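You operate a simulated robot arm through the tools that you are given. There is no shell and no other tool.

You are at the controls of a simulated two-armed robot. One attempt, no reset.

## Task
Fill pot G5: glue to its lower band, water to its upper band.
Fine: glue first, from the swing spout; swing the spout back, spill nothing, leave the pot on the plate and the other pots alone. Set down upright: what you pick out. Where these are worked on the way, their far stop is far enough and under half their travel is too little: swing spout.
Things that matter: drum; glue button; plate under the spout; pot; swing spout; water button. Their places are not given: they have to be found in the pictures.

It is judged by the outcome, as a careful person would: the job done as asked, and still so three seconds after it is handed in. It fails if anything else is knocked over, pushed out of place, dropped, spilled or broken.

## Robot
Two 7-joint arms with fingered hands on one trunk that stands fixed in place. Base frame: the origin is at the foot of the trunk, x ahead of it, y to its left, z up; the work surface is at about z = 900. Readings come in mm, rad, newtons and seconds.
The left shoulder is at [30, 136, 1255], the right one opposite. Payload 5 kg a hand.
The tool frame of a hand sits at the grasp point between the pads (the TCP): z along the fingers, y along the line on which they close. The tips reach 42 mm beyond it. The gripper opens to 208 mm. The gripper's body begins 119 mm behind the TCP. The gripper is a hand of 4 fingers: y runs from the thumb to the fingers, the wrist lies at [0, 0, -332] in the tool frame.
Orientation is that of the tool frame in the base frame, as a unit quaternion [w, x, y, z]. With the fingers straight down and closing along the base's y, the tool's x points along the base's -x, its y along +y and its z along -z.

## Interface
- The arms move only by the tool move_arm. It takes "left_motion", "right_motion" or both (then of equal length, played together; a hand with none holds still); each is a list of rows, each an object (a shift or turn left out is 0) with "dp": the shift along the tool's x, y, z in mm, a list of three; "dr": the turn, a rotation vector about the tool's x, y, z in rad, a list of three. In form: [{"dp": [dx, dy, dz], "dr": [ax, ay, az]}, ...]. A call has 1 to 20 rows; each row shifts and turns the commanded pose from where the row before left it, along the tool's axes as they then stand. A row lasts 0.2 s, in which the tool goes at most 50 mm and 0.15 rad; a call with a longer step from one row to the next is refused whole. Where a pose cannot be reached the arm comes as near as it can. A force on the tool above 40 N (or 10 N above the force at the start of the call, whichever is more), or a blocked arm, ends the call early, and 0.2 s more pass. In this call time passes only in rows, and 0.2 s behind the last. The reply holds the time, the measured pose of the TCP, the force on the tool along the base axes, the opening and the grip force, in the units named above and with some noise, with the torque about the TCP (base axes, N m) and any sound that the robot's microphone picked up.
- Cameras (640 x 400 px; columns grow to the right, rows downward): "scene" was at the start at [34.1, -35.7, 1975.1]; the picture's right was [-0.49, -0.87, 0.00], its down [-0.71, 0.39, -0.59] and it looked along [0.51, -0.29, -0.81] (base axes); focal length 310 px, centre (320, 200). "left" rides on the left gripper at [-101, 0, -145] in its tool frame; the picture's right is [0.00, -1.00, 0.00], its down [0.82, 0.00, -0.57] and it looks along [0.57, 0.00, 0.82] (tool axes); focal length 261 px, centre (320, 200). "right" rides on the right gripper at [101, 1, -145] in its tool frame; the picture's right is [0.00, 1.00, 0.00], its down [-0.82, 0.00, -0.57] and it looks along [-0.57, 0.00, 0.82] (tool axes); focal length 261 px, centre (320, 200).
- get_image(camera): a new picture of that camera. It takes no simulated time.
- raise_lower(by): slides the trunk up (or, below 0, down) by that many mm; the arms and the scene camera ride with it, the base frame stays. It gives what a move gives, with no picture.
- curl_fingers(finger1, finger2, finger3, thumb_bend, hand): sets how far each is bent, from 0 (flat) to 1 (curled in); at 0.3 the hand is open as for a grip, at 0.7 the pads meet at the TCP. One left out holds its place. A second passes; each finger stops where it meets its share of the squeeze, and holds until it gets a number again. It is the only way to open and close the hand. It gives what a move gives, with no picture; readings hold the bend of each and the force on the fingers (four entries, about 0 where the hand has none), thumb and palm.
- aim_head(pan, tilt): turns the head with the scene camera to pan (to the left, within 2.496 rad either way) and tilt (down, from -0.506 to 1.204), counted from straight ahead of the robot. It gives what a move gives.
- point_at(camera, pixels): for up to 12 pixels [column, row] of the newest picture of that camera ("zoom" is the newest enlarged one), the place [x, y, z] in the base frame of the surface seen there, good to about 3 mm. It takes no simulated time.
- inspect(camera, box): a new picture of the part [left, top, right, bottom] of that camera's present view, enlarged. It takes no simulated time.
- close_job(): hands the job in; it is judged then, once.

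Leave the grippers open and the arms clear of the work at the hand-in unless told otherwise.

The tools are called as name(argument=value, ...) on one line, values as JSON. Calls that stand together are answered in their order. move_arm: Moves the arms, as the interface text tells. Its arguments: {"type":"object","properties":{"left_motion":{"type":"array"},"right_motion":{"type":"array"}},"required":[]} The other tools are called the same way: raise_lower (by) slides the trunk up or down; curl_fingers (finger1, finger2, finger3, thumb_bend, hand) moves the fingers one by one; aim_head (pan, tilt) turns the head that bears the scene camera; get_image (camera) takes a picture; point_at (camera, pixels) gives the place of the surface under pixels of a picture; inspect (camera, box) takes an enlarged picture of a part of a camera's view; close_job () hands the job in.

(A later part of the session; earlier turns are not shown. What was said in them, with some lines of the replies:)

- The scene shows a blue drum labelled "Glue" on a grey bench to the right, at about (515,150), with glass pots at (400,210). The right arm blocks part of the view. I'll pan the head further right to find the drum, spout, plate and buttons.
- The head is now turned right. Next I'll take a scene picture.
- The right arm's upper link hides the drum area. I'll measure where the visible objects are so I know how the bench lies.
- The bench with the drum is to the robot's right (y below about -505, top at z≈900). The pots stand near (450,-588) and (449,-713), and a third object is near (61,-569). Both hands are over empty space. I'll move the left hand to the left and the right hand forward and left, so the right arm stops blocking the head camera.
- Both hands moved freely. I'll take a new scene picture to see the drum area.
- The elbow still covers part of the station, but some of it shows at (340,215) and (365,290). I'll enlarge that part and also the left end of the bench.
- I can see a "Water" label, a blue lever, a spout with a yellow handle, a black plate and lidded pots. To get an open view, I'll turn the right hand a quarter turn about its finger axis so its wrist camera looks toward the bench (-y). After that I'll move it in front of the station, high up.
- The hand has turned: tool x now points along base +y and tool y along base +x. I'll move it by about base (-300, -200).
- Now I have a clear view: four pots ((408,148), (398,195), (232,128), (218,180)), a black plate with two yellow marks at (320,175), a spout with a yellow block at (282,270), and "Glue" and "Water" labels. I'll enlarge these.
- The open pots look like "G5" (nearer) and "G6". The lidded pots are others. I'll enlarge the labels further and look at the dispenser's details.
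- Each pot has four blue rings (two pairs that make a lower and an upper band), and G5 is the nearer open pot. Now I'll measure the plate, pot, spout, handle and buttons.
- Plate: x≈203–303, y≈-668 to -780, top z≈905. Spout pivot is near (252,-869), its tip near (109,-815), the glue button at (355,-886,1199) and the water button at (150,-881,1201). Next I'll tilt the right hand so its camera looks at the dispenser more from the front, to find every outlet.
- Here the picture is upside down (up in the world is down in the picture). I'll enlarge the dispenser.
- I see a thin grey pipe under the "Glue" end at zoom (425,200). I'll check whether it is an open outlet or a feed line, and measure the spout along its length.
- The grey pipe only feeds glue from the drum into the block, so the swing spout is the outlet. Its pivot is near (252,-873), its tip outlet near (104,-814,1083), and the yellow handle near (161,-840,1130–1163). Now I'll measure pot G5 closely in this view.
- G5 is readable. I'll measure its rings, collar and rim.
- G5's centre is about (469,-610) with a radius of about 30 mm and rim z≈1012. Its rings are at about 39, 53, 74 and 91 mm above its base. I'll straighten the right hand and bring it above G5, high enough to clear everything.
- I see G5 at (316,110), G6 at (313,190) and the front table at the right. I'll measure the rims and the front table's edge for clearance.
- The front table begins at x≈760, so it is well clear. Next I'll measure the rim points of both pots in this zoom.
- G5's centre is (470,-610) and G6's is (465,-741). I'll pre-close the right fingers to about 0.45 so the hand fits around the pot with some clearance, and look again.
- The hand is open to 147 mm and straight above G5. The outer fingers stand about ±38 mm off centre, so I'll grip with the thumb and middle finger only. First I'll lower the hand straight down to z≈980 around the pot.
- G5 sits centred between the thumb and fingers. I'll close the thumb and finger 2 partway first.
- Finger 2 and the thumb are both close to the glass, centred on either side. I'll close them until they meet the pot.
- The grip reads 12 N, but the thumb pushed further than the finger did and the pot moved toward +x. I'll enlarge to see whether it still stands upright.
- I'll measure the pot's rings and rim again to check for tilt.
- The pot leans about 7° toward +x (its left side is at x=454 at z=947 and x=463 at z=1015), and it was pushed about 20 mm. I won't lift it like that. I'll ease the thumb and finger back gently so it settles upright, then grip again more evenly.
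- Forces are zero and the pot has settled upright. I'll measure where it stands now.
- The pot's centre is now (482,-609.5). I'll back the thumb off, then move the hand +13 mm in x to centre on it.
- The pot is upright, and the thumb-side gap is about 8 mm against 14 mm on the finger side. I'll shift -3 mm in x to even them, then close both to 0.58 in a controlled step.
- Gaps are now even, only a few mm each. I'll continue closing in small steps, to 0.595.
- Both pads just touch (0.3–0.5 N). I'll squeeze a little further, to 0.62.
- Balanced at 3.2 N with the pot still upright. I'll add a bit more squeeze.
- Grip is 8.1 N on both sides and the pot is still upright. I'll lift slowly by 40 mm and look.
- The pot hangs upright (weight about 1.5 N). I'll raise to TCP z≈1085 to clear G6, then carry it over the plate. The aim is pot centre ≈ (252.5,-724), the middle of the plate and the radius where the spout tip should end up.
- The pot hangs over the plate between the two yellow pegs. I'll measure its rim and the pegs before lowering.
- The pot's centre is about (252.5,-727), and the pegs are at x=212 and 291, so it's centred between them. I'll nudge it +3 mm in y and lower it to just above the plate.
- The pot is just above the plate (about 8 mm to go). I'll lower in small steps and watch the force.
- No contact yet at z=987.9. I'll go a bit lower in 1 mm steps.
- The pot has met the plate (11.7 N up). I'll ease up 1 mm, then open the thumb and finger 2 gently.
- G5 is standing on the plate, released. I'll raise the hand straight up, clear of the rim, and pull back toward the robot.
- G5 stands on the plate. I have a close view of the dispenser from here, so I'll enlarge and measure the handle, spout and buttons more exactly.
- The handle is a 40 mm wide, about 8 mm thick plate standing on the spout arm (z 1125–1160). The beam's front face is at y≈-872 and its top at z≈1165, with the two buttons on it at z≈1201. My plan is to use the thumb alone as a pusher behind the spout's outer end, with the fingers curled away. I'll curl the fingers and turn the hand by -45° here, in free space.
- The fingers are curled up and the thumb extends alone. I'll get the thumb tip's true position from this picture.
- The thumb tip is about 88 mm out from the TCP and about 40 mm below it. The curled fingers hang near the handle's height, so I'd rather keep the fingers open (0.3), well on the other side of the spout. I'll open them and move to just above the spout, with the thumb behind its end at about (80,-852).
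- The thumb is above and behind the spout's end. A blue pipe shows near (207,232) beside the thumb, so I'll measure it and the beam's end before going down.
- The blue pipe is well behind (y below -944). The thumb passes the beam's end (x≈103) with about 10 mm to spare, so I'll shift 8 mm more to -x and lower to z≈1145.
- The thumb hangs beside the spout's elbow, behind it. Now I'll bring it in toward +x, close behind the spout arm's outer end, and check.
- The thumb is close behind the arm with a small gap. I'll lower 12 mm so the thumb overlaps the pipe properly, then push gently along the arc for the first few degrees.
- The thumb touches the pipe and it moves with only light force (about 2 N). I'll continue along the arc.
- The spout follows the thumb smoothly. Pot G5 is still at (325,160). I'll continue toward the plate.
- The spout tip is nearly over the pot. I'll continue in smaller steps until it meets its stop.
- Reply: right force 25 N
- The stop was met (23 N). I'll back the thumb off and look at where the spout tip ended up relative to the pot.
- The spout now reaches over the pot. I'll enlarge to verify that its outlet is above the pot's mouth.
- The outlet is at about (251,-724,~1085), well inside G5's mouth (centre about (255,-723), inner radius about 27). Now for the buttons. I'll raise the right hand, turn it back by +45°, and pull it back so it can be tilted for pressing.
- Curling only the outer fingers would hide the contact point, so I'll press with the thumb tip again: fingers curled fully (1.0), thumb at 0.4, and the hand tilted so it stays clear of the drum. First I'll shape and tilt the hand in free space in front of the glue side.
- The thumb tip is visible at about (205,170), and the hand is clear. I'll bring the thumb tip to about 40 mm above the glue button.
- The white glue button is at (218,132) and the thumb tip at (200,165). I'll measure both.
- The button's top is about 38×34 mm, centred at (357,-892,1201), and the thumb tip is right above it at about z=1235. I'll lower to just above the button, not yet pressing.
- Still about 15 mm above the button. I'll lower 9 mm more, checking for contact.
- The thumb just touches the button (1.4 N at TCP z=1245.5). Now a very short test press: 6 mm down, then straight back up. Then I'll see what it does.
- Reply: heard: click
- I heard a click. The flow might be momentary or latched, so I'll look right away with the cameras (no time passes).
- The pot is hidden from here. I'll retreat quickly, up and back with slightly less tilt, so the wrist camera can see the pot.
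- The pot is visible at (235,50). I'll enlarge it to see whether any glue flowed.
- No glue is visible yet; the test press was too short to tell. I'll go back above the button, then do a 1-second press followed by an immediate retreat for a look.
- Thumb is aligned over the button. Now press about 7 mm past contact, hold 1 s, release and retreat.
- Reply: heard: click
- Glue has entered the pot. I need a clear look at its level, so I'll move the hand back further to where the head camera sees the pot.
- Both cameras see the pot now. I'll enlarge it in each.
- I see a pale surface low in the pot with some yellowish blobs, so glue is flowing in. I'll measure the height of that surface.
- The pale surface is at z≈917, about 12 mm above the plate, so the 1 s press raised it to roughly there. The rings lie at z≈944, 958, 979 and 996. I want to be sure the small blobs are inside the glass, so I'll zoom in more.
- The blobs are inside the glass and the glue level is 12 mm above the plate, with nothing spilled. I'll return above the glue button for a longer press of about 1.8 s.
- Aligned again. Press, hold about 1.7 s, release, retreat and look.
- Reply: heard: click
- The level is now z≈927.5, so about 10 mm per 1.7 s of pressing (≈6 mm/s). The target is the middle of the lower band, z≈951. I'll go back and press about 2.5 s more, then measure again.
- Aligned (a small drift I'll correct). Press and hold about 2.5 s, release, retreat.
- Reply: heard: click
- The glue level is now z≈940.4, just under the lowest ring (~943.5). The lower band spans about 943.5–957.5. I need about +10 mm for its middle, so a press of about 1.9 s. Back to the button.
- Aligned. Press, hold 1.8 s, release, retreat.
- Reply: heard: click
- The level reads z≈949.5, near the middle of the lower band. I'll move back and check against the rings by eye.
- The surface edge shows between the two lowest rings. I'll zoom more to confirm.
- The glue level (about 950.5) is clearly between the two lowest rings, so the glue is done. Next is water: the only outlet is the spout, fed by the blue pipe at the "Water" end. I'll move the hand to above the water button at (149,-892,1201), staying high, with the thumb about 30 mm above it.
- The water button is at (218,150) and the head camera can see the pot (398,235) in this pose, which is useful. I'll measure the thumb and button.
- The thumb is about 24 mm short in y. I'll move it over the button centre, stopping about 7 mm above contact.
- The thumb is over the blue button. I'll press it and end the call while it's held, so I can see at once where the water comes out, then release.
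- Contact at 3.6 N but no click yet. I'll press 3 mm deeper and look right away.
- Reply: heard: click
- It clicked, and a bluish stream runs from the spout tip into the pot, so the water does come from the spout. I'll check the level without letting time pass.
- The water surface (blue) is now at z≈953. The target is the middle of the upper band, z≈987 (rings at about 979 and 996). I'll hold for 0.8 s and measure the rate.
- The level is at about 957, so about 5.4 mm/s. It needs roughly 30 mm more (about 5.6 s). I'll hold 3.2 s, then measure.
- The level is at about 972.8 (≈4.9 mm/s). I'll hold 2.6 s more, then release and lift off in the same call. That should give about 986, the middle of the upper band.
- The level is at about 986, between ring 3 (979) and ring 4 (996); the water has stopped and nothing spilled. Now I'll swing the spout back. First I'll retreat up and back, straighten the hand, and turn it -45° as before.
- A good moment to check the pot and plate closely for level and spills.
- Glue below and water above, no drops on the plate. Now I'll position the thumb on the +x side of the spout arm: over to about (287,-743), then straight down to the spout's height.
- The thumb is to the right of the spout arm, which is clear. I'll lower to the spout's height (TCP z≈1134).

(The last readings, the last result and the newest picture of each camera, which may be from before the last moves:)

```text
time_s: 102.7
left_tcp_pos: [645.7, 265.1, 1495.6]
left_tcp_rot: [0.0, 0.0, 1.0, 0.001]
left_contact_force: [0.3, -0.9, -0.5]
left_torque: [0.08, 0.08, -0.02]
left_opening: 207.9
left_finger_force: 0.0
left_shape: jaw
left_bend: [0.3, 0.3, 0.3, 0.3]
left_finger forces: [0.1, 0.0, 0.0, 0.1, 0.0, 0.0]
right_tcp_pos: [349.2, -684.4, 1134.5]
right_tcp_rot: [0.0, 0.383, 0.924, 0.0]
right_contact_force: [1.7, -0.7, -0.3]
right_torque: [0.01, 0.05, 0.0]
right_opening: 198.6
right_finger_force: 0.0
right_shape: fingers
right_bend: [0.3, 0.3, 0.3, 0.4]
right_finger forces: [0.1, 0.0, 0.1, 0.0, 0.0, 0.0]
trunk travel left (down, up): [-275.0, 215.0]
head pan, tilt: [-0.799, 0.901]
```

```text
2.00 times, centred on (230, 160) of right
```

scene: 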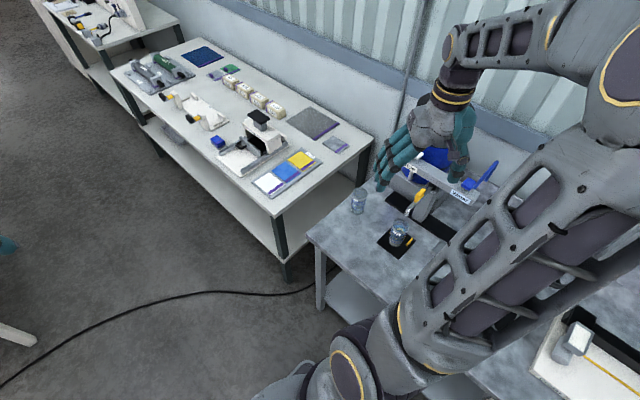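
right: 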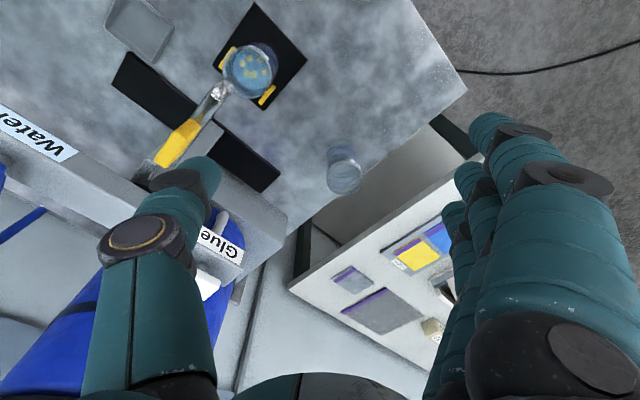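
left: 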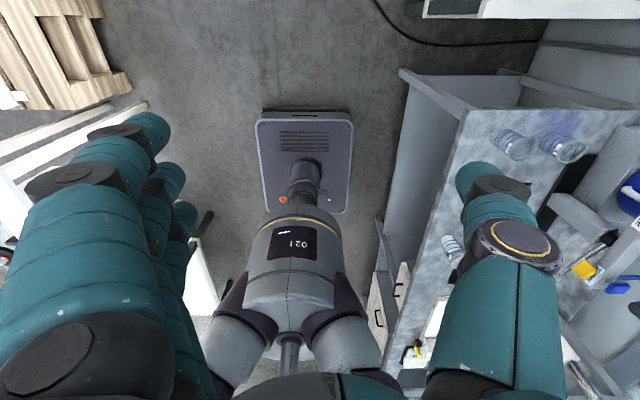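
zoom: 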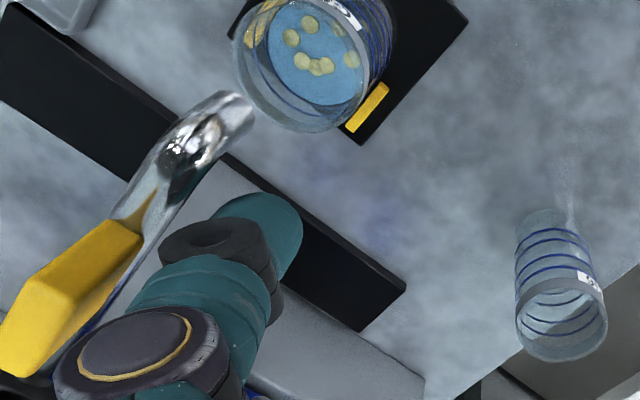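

The thumb is beside the arm on its +x side. I'll sweep it gently along the arc to swing the spout back.

move_arm(right_motion=[{"dp": [7.3, -4.8, 0]}, {"dp": [7.3, -4.7, 0]}, {"dp": [9.0, -8.3, 0]}, {"dp": [9.0, -8.3, 0]}, {"dp": [7.5, -9.7, 0]}, {"dp": [7.5, -9.7, 0]}, {"dp": [5.6, -10.9, 0]}, {"dp": [5.6, -10.9, 0]}])

get_image(camera="right")

```text
time_s: 104.5
left_tcp_pos: [645.2, 266.8, 1496.4]
left_tcp_rot: [0.0, 0.0, 1.0, 0.0]
left_contact_force: [0.3, -0.2, -0.1]
left_torque: [0.01, -0.04, 0.0]
left_opening: 207.8
left_finger_force: 0.1
left_shape: jaw
left_bend: [0.3, 0.3, 0.3, 0.3]
left_finger forces: [0.0, 0.1, 0.0, 0.0, 0.0, 0.0]
right_tcp_pos: [259.9, -687.6, 1135.3]
right_tcp_rot: [0.0, 0.383, 0.924, 0.0]
right_contact_force: [0.5, -0.7, -0.5]
right_torque: [0.02, -0.01, 0.01]
right_opening: 198.4
right_finger_force: 0.0
right_shape: fingers
right_bend: [0.3, 0.3, 0.3, 0.4]
right_finger forces: [0.1, 0.0, 0.1, 0.0, 0.0, 0.0]
trunk travel left (down, up): [-275.0, 215.0]
head pan, tilt: [-0.799, 0.901]
```

```text
taken
```

right: 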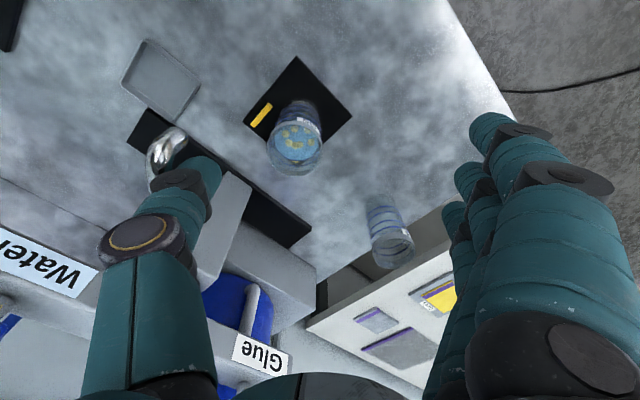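

The spout swings back ahead of the thumb. I'll continue.

move_arm(right_motion=[{"dp": [3.2, -12.2, 0]}, {"dp": [3.2, -12.2, 0]}, {"dp": [1.3, -12.6, 0]}, {"dp": [1.3, -12.6, 0]}, {"dp": [-0.8, -12.5, 0]}, {"dp": [-0.8, -12.5, 0]}])

get_image(camera="right")

```text
time_s: 105.9
left_tcp_pos: [644.7, 266.0, 1495.6]
left_tcp_rot: [0.0, 0.0, 1.0, 0.0]
left_contact_force: [-0.4, -0.1, 0.4]
left_torque: [0.03, -0.03, 0.0]
left_opening: 208.0
left_finger_force: 0.0
left_shape: jaw
left_bend: [0.3, 0.3, 0.3, 0.3]
left_finger forces: [0.0, 0.0, 0.0, 0.0, 0.1, 0.0]
right_tcp_pos: [202.9, -736.7, 1133.8]
right_tcp_rot: [0.0, 0.382, 0.924, 0.0]
right_contact_force: [0.2, -0.2, -0.4]
right_torque: [0.02, -0.01, 0.02]
right_opening: 198.0
right_finger_force: 0.1
right_shape: fingers
right_bend: [0.3, 0.3, 0.3, 0.4]
right_finger forces: [0.0, 0.1, 0.0, 0.0, 0.4, 0.1]
trunk travel left (down, up): [-275.0, 215.0]
head pan, tilt: [-0.799, 0.901]
```

```text
taken
```

right: 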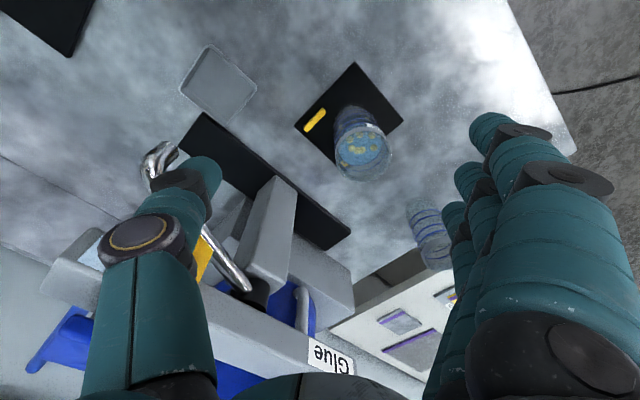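

About 150° now; the rest position was near 158°. I'll push the last bit in small steps until the stop resists.

move_arm(right_motion=[{"dp": [-0.8, -6.3, 0]}, {"dp": [-0.8, -6.3, 0]}, {"dp": [-0.8, -6.3, 0]}, {"dp": [-1.2, -3.5, 0]}])

get_image(camera="right")

```text
time_s: 106.9
left_tcp_pos: [646.4, 268.3, 1496.0]
left_tcp_rot: [0.0, 0.0, 1.0, -0.002]
left_contact_force: [0.9, -0.1, 0.3]
left_torque: [-0.05, 0.0, -0.03]
left_opening: 208.0
left_finger_force: 0.1
left_shape: jaw
left_bend: [0.3, 0.3, 0.3, 0.3]
left_finger forces: [0.0, 0.0, 0.0, 0.0, 0.0, 0.0]
right_tcp_pos: [191.0, -749.6, 1134.9]
right_tcp_rot: [0.0, 0.383, 0.924, 0.001]
right_contact_force: [7.0, 21.7, 9.8]
right_torque: [-0.21, 0.47, -0.87]
right_opening: 184.1
right_finger_force: 12.1
right_shape: fingers
right_bend: [0.3, 0.3, 0.3, 0.43]
right_finger forces: [0.0, 0.0, 0.0, 0.1, 23.7, 0.0]
trunk travel left (down, up): [-275.0, 215.0]
head pan, tilt: [-0.799, 0.901]
```

```text
taken
```

right: 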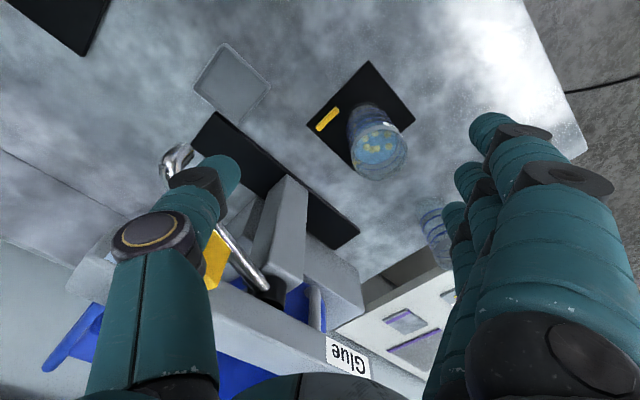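

The stop was met (≈23 N). I'll back the thumb away from the spout, raise the hand and check where the spout rests.

move_arm(right_motion=[{"dp": [1, 8, 0]}, {"dp": [0, 15, 0]}, {"dp": [0, 10, -10]}, {"dp": [0, 5, -30]}, {"dp": [0, 0, -30]}, {"dp": [0, 0, -30]}, {"dp": [0, 0, -30]}, {"dp": [0, 0, -30]}, {"dp": [10, 15, -20]}, {"dp": [20, 25, 0]}, {"dp": [20, 25, 0]}, {"dp": [20, 25, 0]}])

get_image(camera="right")

get_image(camera="scene")

```text
time_s: 109.5
left_tcp_pos: [644.4, 268.0, 1495.8]
left_tcp_rot: [0.0, 0.0, 1.0, 0.0]
left_contact_force: [0.0, 0.1, 0.2]
left_torque: [-0.13, -0.04, -0.03]
left_opening: 207.9
left_finger_force: 0.0
left_shape: jaw
left_bend: [0.3, 0.3, 0.3, 0.3]
left_finger forces: [0.1, 0.0, 0.0, 0.0, 0.0, 0.1]
right_tcp_pos: [227.7, -610.9, 1315.2]
right_tcp_rot: [0.0, 0.383, 0.924, -0.001]
right_contact_force: [-0.3, -0.3, -0.4]
right_torque: [-0.09, -0.02, 0.04]
right_opening: 198.0
right_finger_force: 0.0
right_shape: fingers
right_bend: [0.3, 0.3, 0.3, 0.4]
right_finger forces: [0.1, 0.0, 0.1, 0.0, 0.0, 0.0]
trunk travel left (down, up): [-275.0, 215.0]
head pan, tilt: [-0.799, 0.901]
```

```text
taken
```

right: 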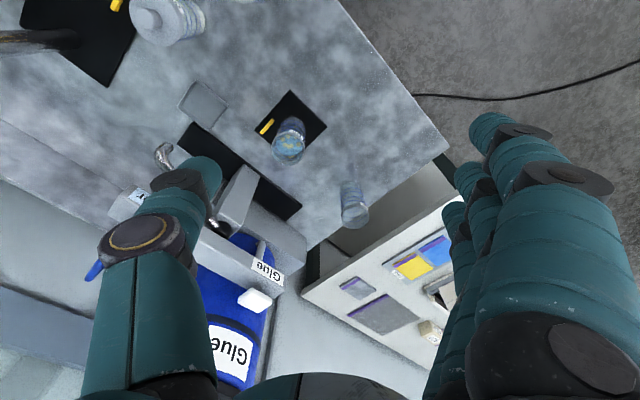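

```text
taken
```

scene: 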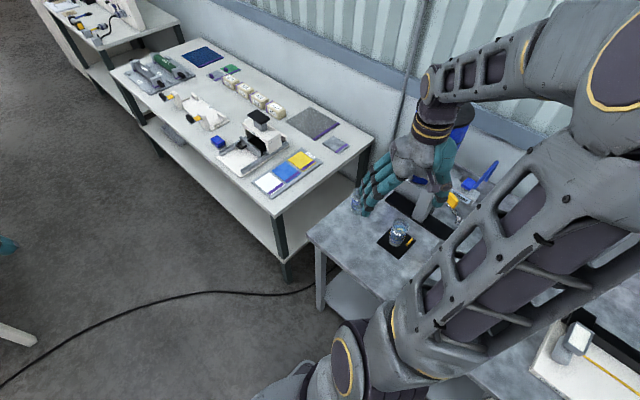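

The spout is back near its rest place. I'll turn the hand back, open the thumb, and pull further away for a final overall check.

move_arm(right_motion=[{"dp": [15, 15, -15]}, {"dp": [15, 15, -15]}, {"dp": [15, 15, -15], "dr": [0, 0, 0.131]}, {"dp": [15, 10, -15], "dr": [0, 0, 0.131]}, {"dp": [15, 5, -15], "dr": [0, 0, 0.131]}, {"dp": [10, 0, -10], "dr": [0, 0, 0.131]}, {"dr": [0, 0, 0.131]}, {"dr": [0, 0, 0.131]}])

curl_fingers(hand="right", finger1=0.3, finger2=0.3, finger3=0.3, thumb_bend=0.3)

get_image(camera="right")

get_image(camera="scene")

```text
time_s: 111.3
left_tcp_pos: [644.9, 265.7, 1495.8]
left_tcp_rot: [-0.001, 0.0, 1.0, 0.0]
left_contact_force: [0.1, 0.6, -0.4]
left_torque: [-0.01, 0.01, -0.02]
left_opening: 208.1
left_finger_force: 0.0
left_shape: jaw
left_bend: [0.3, 0.3, 0.3, 0.3]
left_finger forces: [0.0, 0.0, 0.1, 0.1, 0.0, 0.0]
right_tcp_pos: [220.0, -505.9, 1399.5]
right_tcp_rot: [0.001, 0.708, 0.706, 0.0]
right_contact_force: [-0.6, -0.2, -0.3]
right_torque: [-0.02, -0.03, 0.01]
right_opening: 197.7
right_finger_force: 0.1
right_shape: fingers
right_bend: [0.3, 0.3, 0.3, 0.4]
right_finger forces: [0.0, 0.1, 0.0, 0.1, 0.0, 0.0]
trunk travel left (down, up): [-275.0, 215.0]
head pan, tilt: [-0.799, 0.901]
```

```text
time_s: 112.3
left_tcp_pos: [645.4, 267.1, 1494.3]
left_tcp_rot: [0.0, 0.0, 1.0, -0.001]
left_contact_force: [-0.7, 0.5, 0.6]
left_torque: [0.03, 0.01, 0.01]
left_opening: 207.8
left_finger_force: 0.0
left_shape: jaw
left_bend: [0.3, 0.3, 0.3, 0.3]
left_finger forces: [0.0, 0.0, 0.0, 0.0, 0.0, 0.1]
right_tcp_pos: [220.6, -506.1, 1399.2]
right_tcp_rot: [0.0, 0.708, 0.707, 0.0]
right_contact_force: [1.1, 0.2, -0.4]
right_torque: [-0.01, -0.02, 0.0]
right_opening: 223.6
right_finger_force: 0.0
right_shape: fingers
right_bend: [0.3, 0.3, 0.3, 0.3]
right_finger forces: [0.0, 0.0, 0.1, 0.1, 0.1, 0.1]
trunk travel left (down, up): [-275.0, 215.0]
head pan, tilt: [-0.799, 0.901]
```

```text
taken
```

right: 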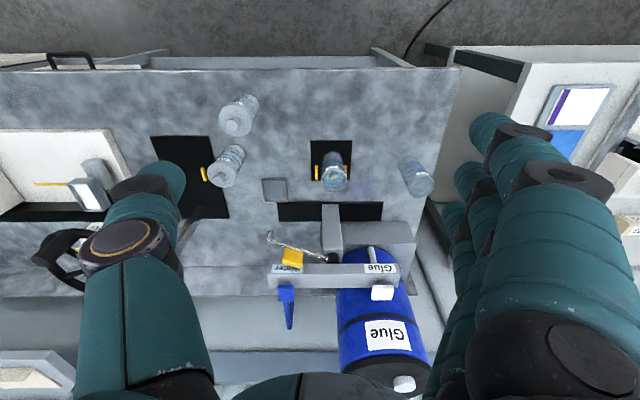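

```text
taken
```

scene: 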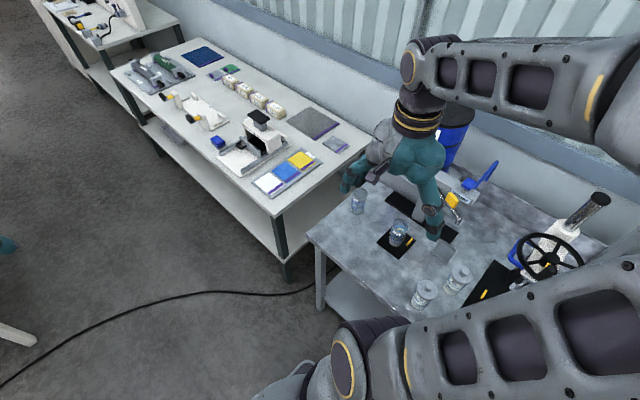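

Everything looks in place. I'll measure the spout's rest position against its start and check the bench, plate and other pots for spills.

inspect(camera="right", box=[250, 130, 410, 310])

point_at(camera="right", pixels=[[270, 235], [271, 240], [293, 256], [332, 165], [330, 180], [416, 165], [380, 292], [285, 292], [275, 190]])

inspect(camera="scene", box=[340, 180, 480, 310])

inspect(camera="scene", box=[385, 212, 415, 252])

```text
2.22 times, centred on (330, 220) of right
```

zoom: 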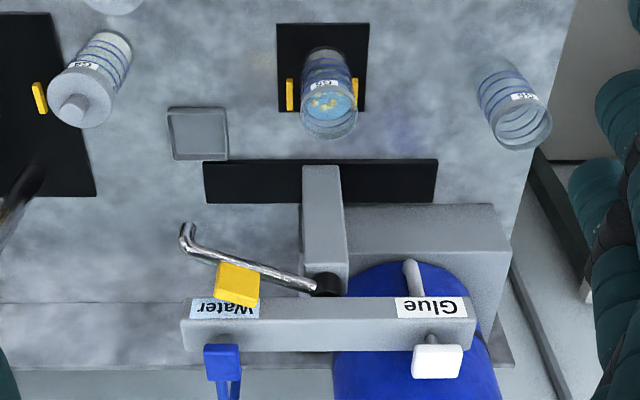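

```text
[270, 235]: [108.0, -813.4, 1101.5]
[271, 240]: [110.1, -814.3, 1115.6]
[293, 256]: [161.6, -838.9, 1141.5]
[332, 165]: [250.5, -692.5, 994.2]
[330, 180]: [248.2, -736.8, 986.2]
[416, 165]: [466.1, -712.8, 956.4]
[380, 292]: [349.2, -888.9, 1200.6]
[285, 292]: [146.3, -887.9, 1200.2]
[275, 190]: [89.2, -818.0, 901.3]
```

```text
3.08 times, centred on (410, 245) of scene
```

zoom: 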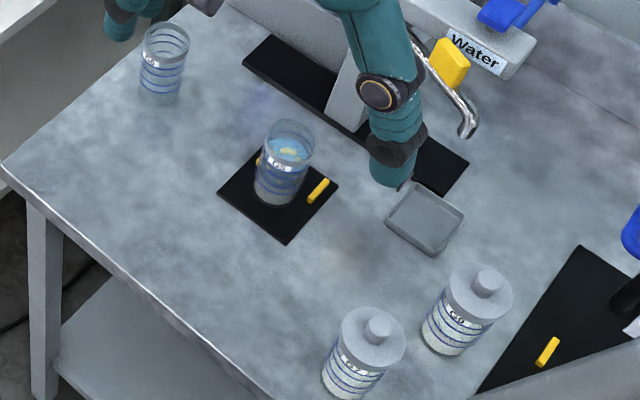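

```text
10.00 times, centred on (400, 232) of scene
```

zoom: 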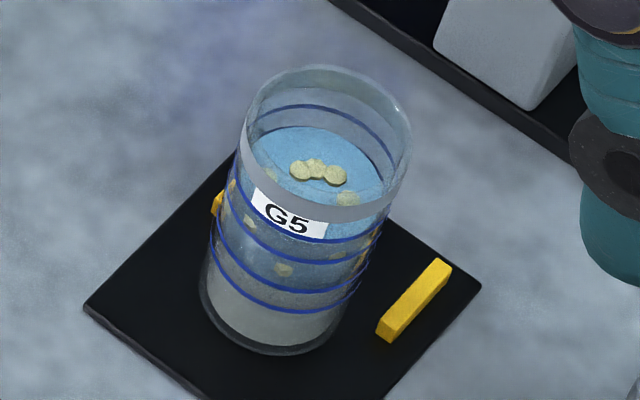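

The spout is back (handle at (161.6,-838.9), as at the start). G5 is on the plate with glue and water in their bands, nothing spilled, and the other pots are untouched. I'll move the right hand well clear of the bench before handing in.

move_arm(right_motion=[{"dp": [25, 30, 0]}, {"dp": [25, 30, 0]}, {"dp": [25, 30, 0]}, {"dp": [25, 30, 0]}, {"dp": [25, 30, 0]}, {"dp": [25, 30, 0]}, {"dp": [25, 30, 0]}, {"dp": [25, 30, 0]}])

get_image(camera="scene")

get_image(camera="right")

```text
time_s: 114.1
left_tcp_pos: [648.8, 266.0, 1493.5]
left_tcp_rot: [-0.001, 0.001, 1.0, 0.0]
left_contact_force: [0.5, 0.1, 0.4]
left_torque: [-0.05, 0.15, 0.0]
left_opening: 207.9
left_finger_force: 0.0
left_shape: jaw
left_bend: [0.3, 0.3, 0.3, 0.3]
left_finger forces: [0.0, 0.0, 0.1, 0.0, 0.1, 0.0]
right_tcp_pos: [462.0, -306.6, 1399.2]
right_tcp_rot: [0.001, 0.707, 0.707, -0.001]
right_contact_force: [0.7, 0.4, 0.0]
right_torque: [-0.04, 0.13, 0.0]
right_opening: 223.8
right_finger_force: 0.1
right_shape: fingers
right_bend: [0.3, 0.3, 0.3, 0.3]
right_finger forces: [0.0, 0.0, 0.0, 0.0, 0.0, 0.1]
trunk travel left (down, up): [-275.0, 215.0]
head pan, tilt: [-0.799, 0.901]
```

```text
taken
```

scene: 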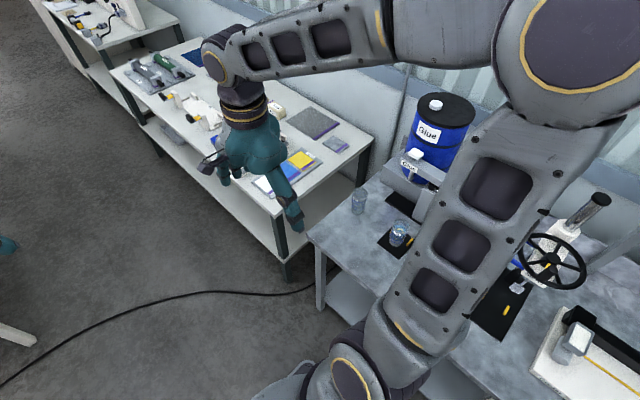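

```text
taken
```

right: 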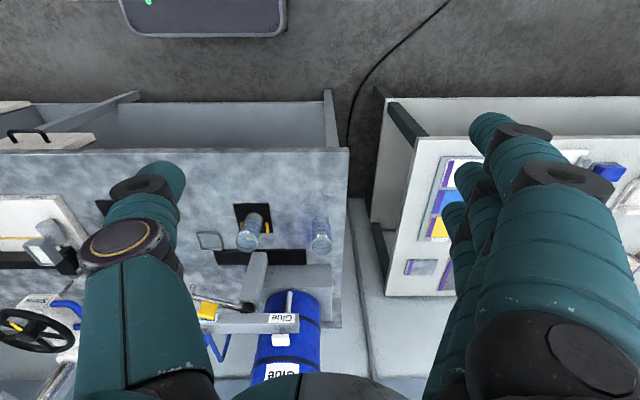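

The hands are open and clear. G5 stands upright on the plate, the spout is swung back, and the other pots are as they were. I'm handing the job in.

close_job()

```text
The job is handed in.
```

Pot G5 is filled and stands upright on the plate, and I've handed the job in. I haven't had a result back.

- **Glue:** it went in first, from the swing spout, to about 45 mm above the plate. That is between the two lowest rings, which are at about 39 and 53 mm.
- **Water:** it also came from the spout and brought the level to about 81 mm. That is between the two upper rings, which are at about 74 and 91 mm.
- **Spout:** I swung it out to its far stop before filling and back to its near stop afterwards. Its handle measures within a few millimetres of where it started.
- **Bench:** I saw no spills on the plate or bench in the last pictures, and I did not touch the other pots.

My first grip tilted G5 about 7° and slid it about 10 mm on the bench. I let it settle upright and gripped it again before lifting.

Both hands are open and clear of the work.
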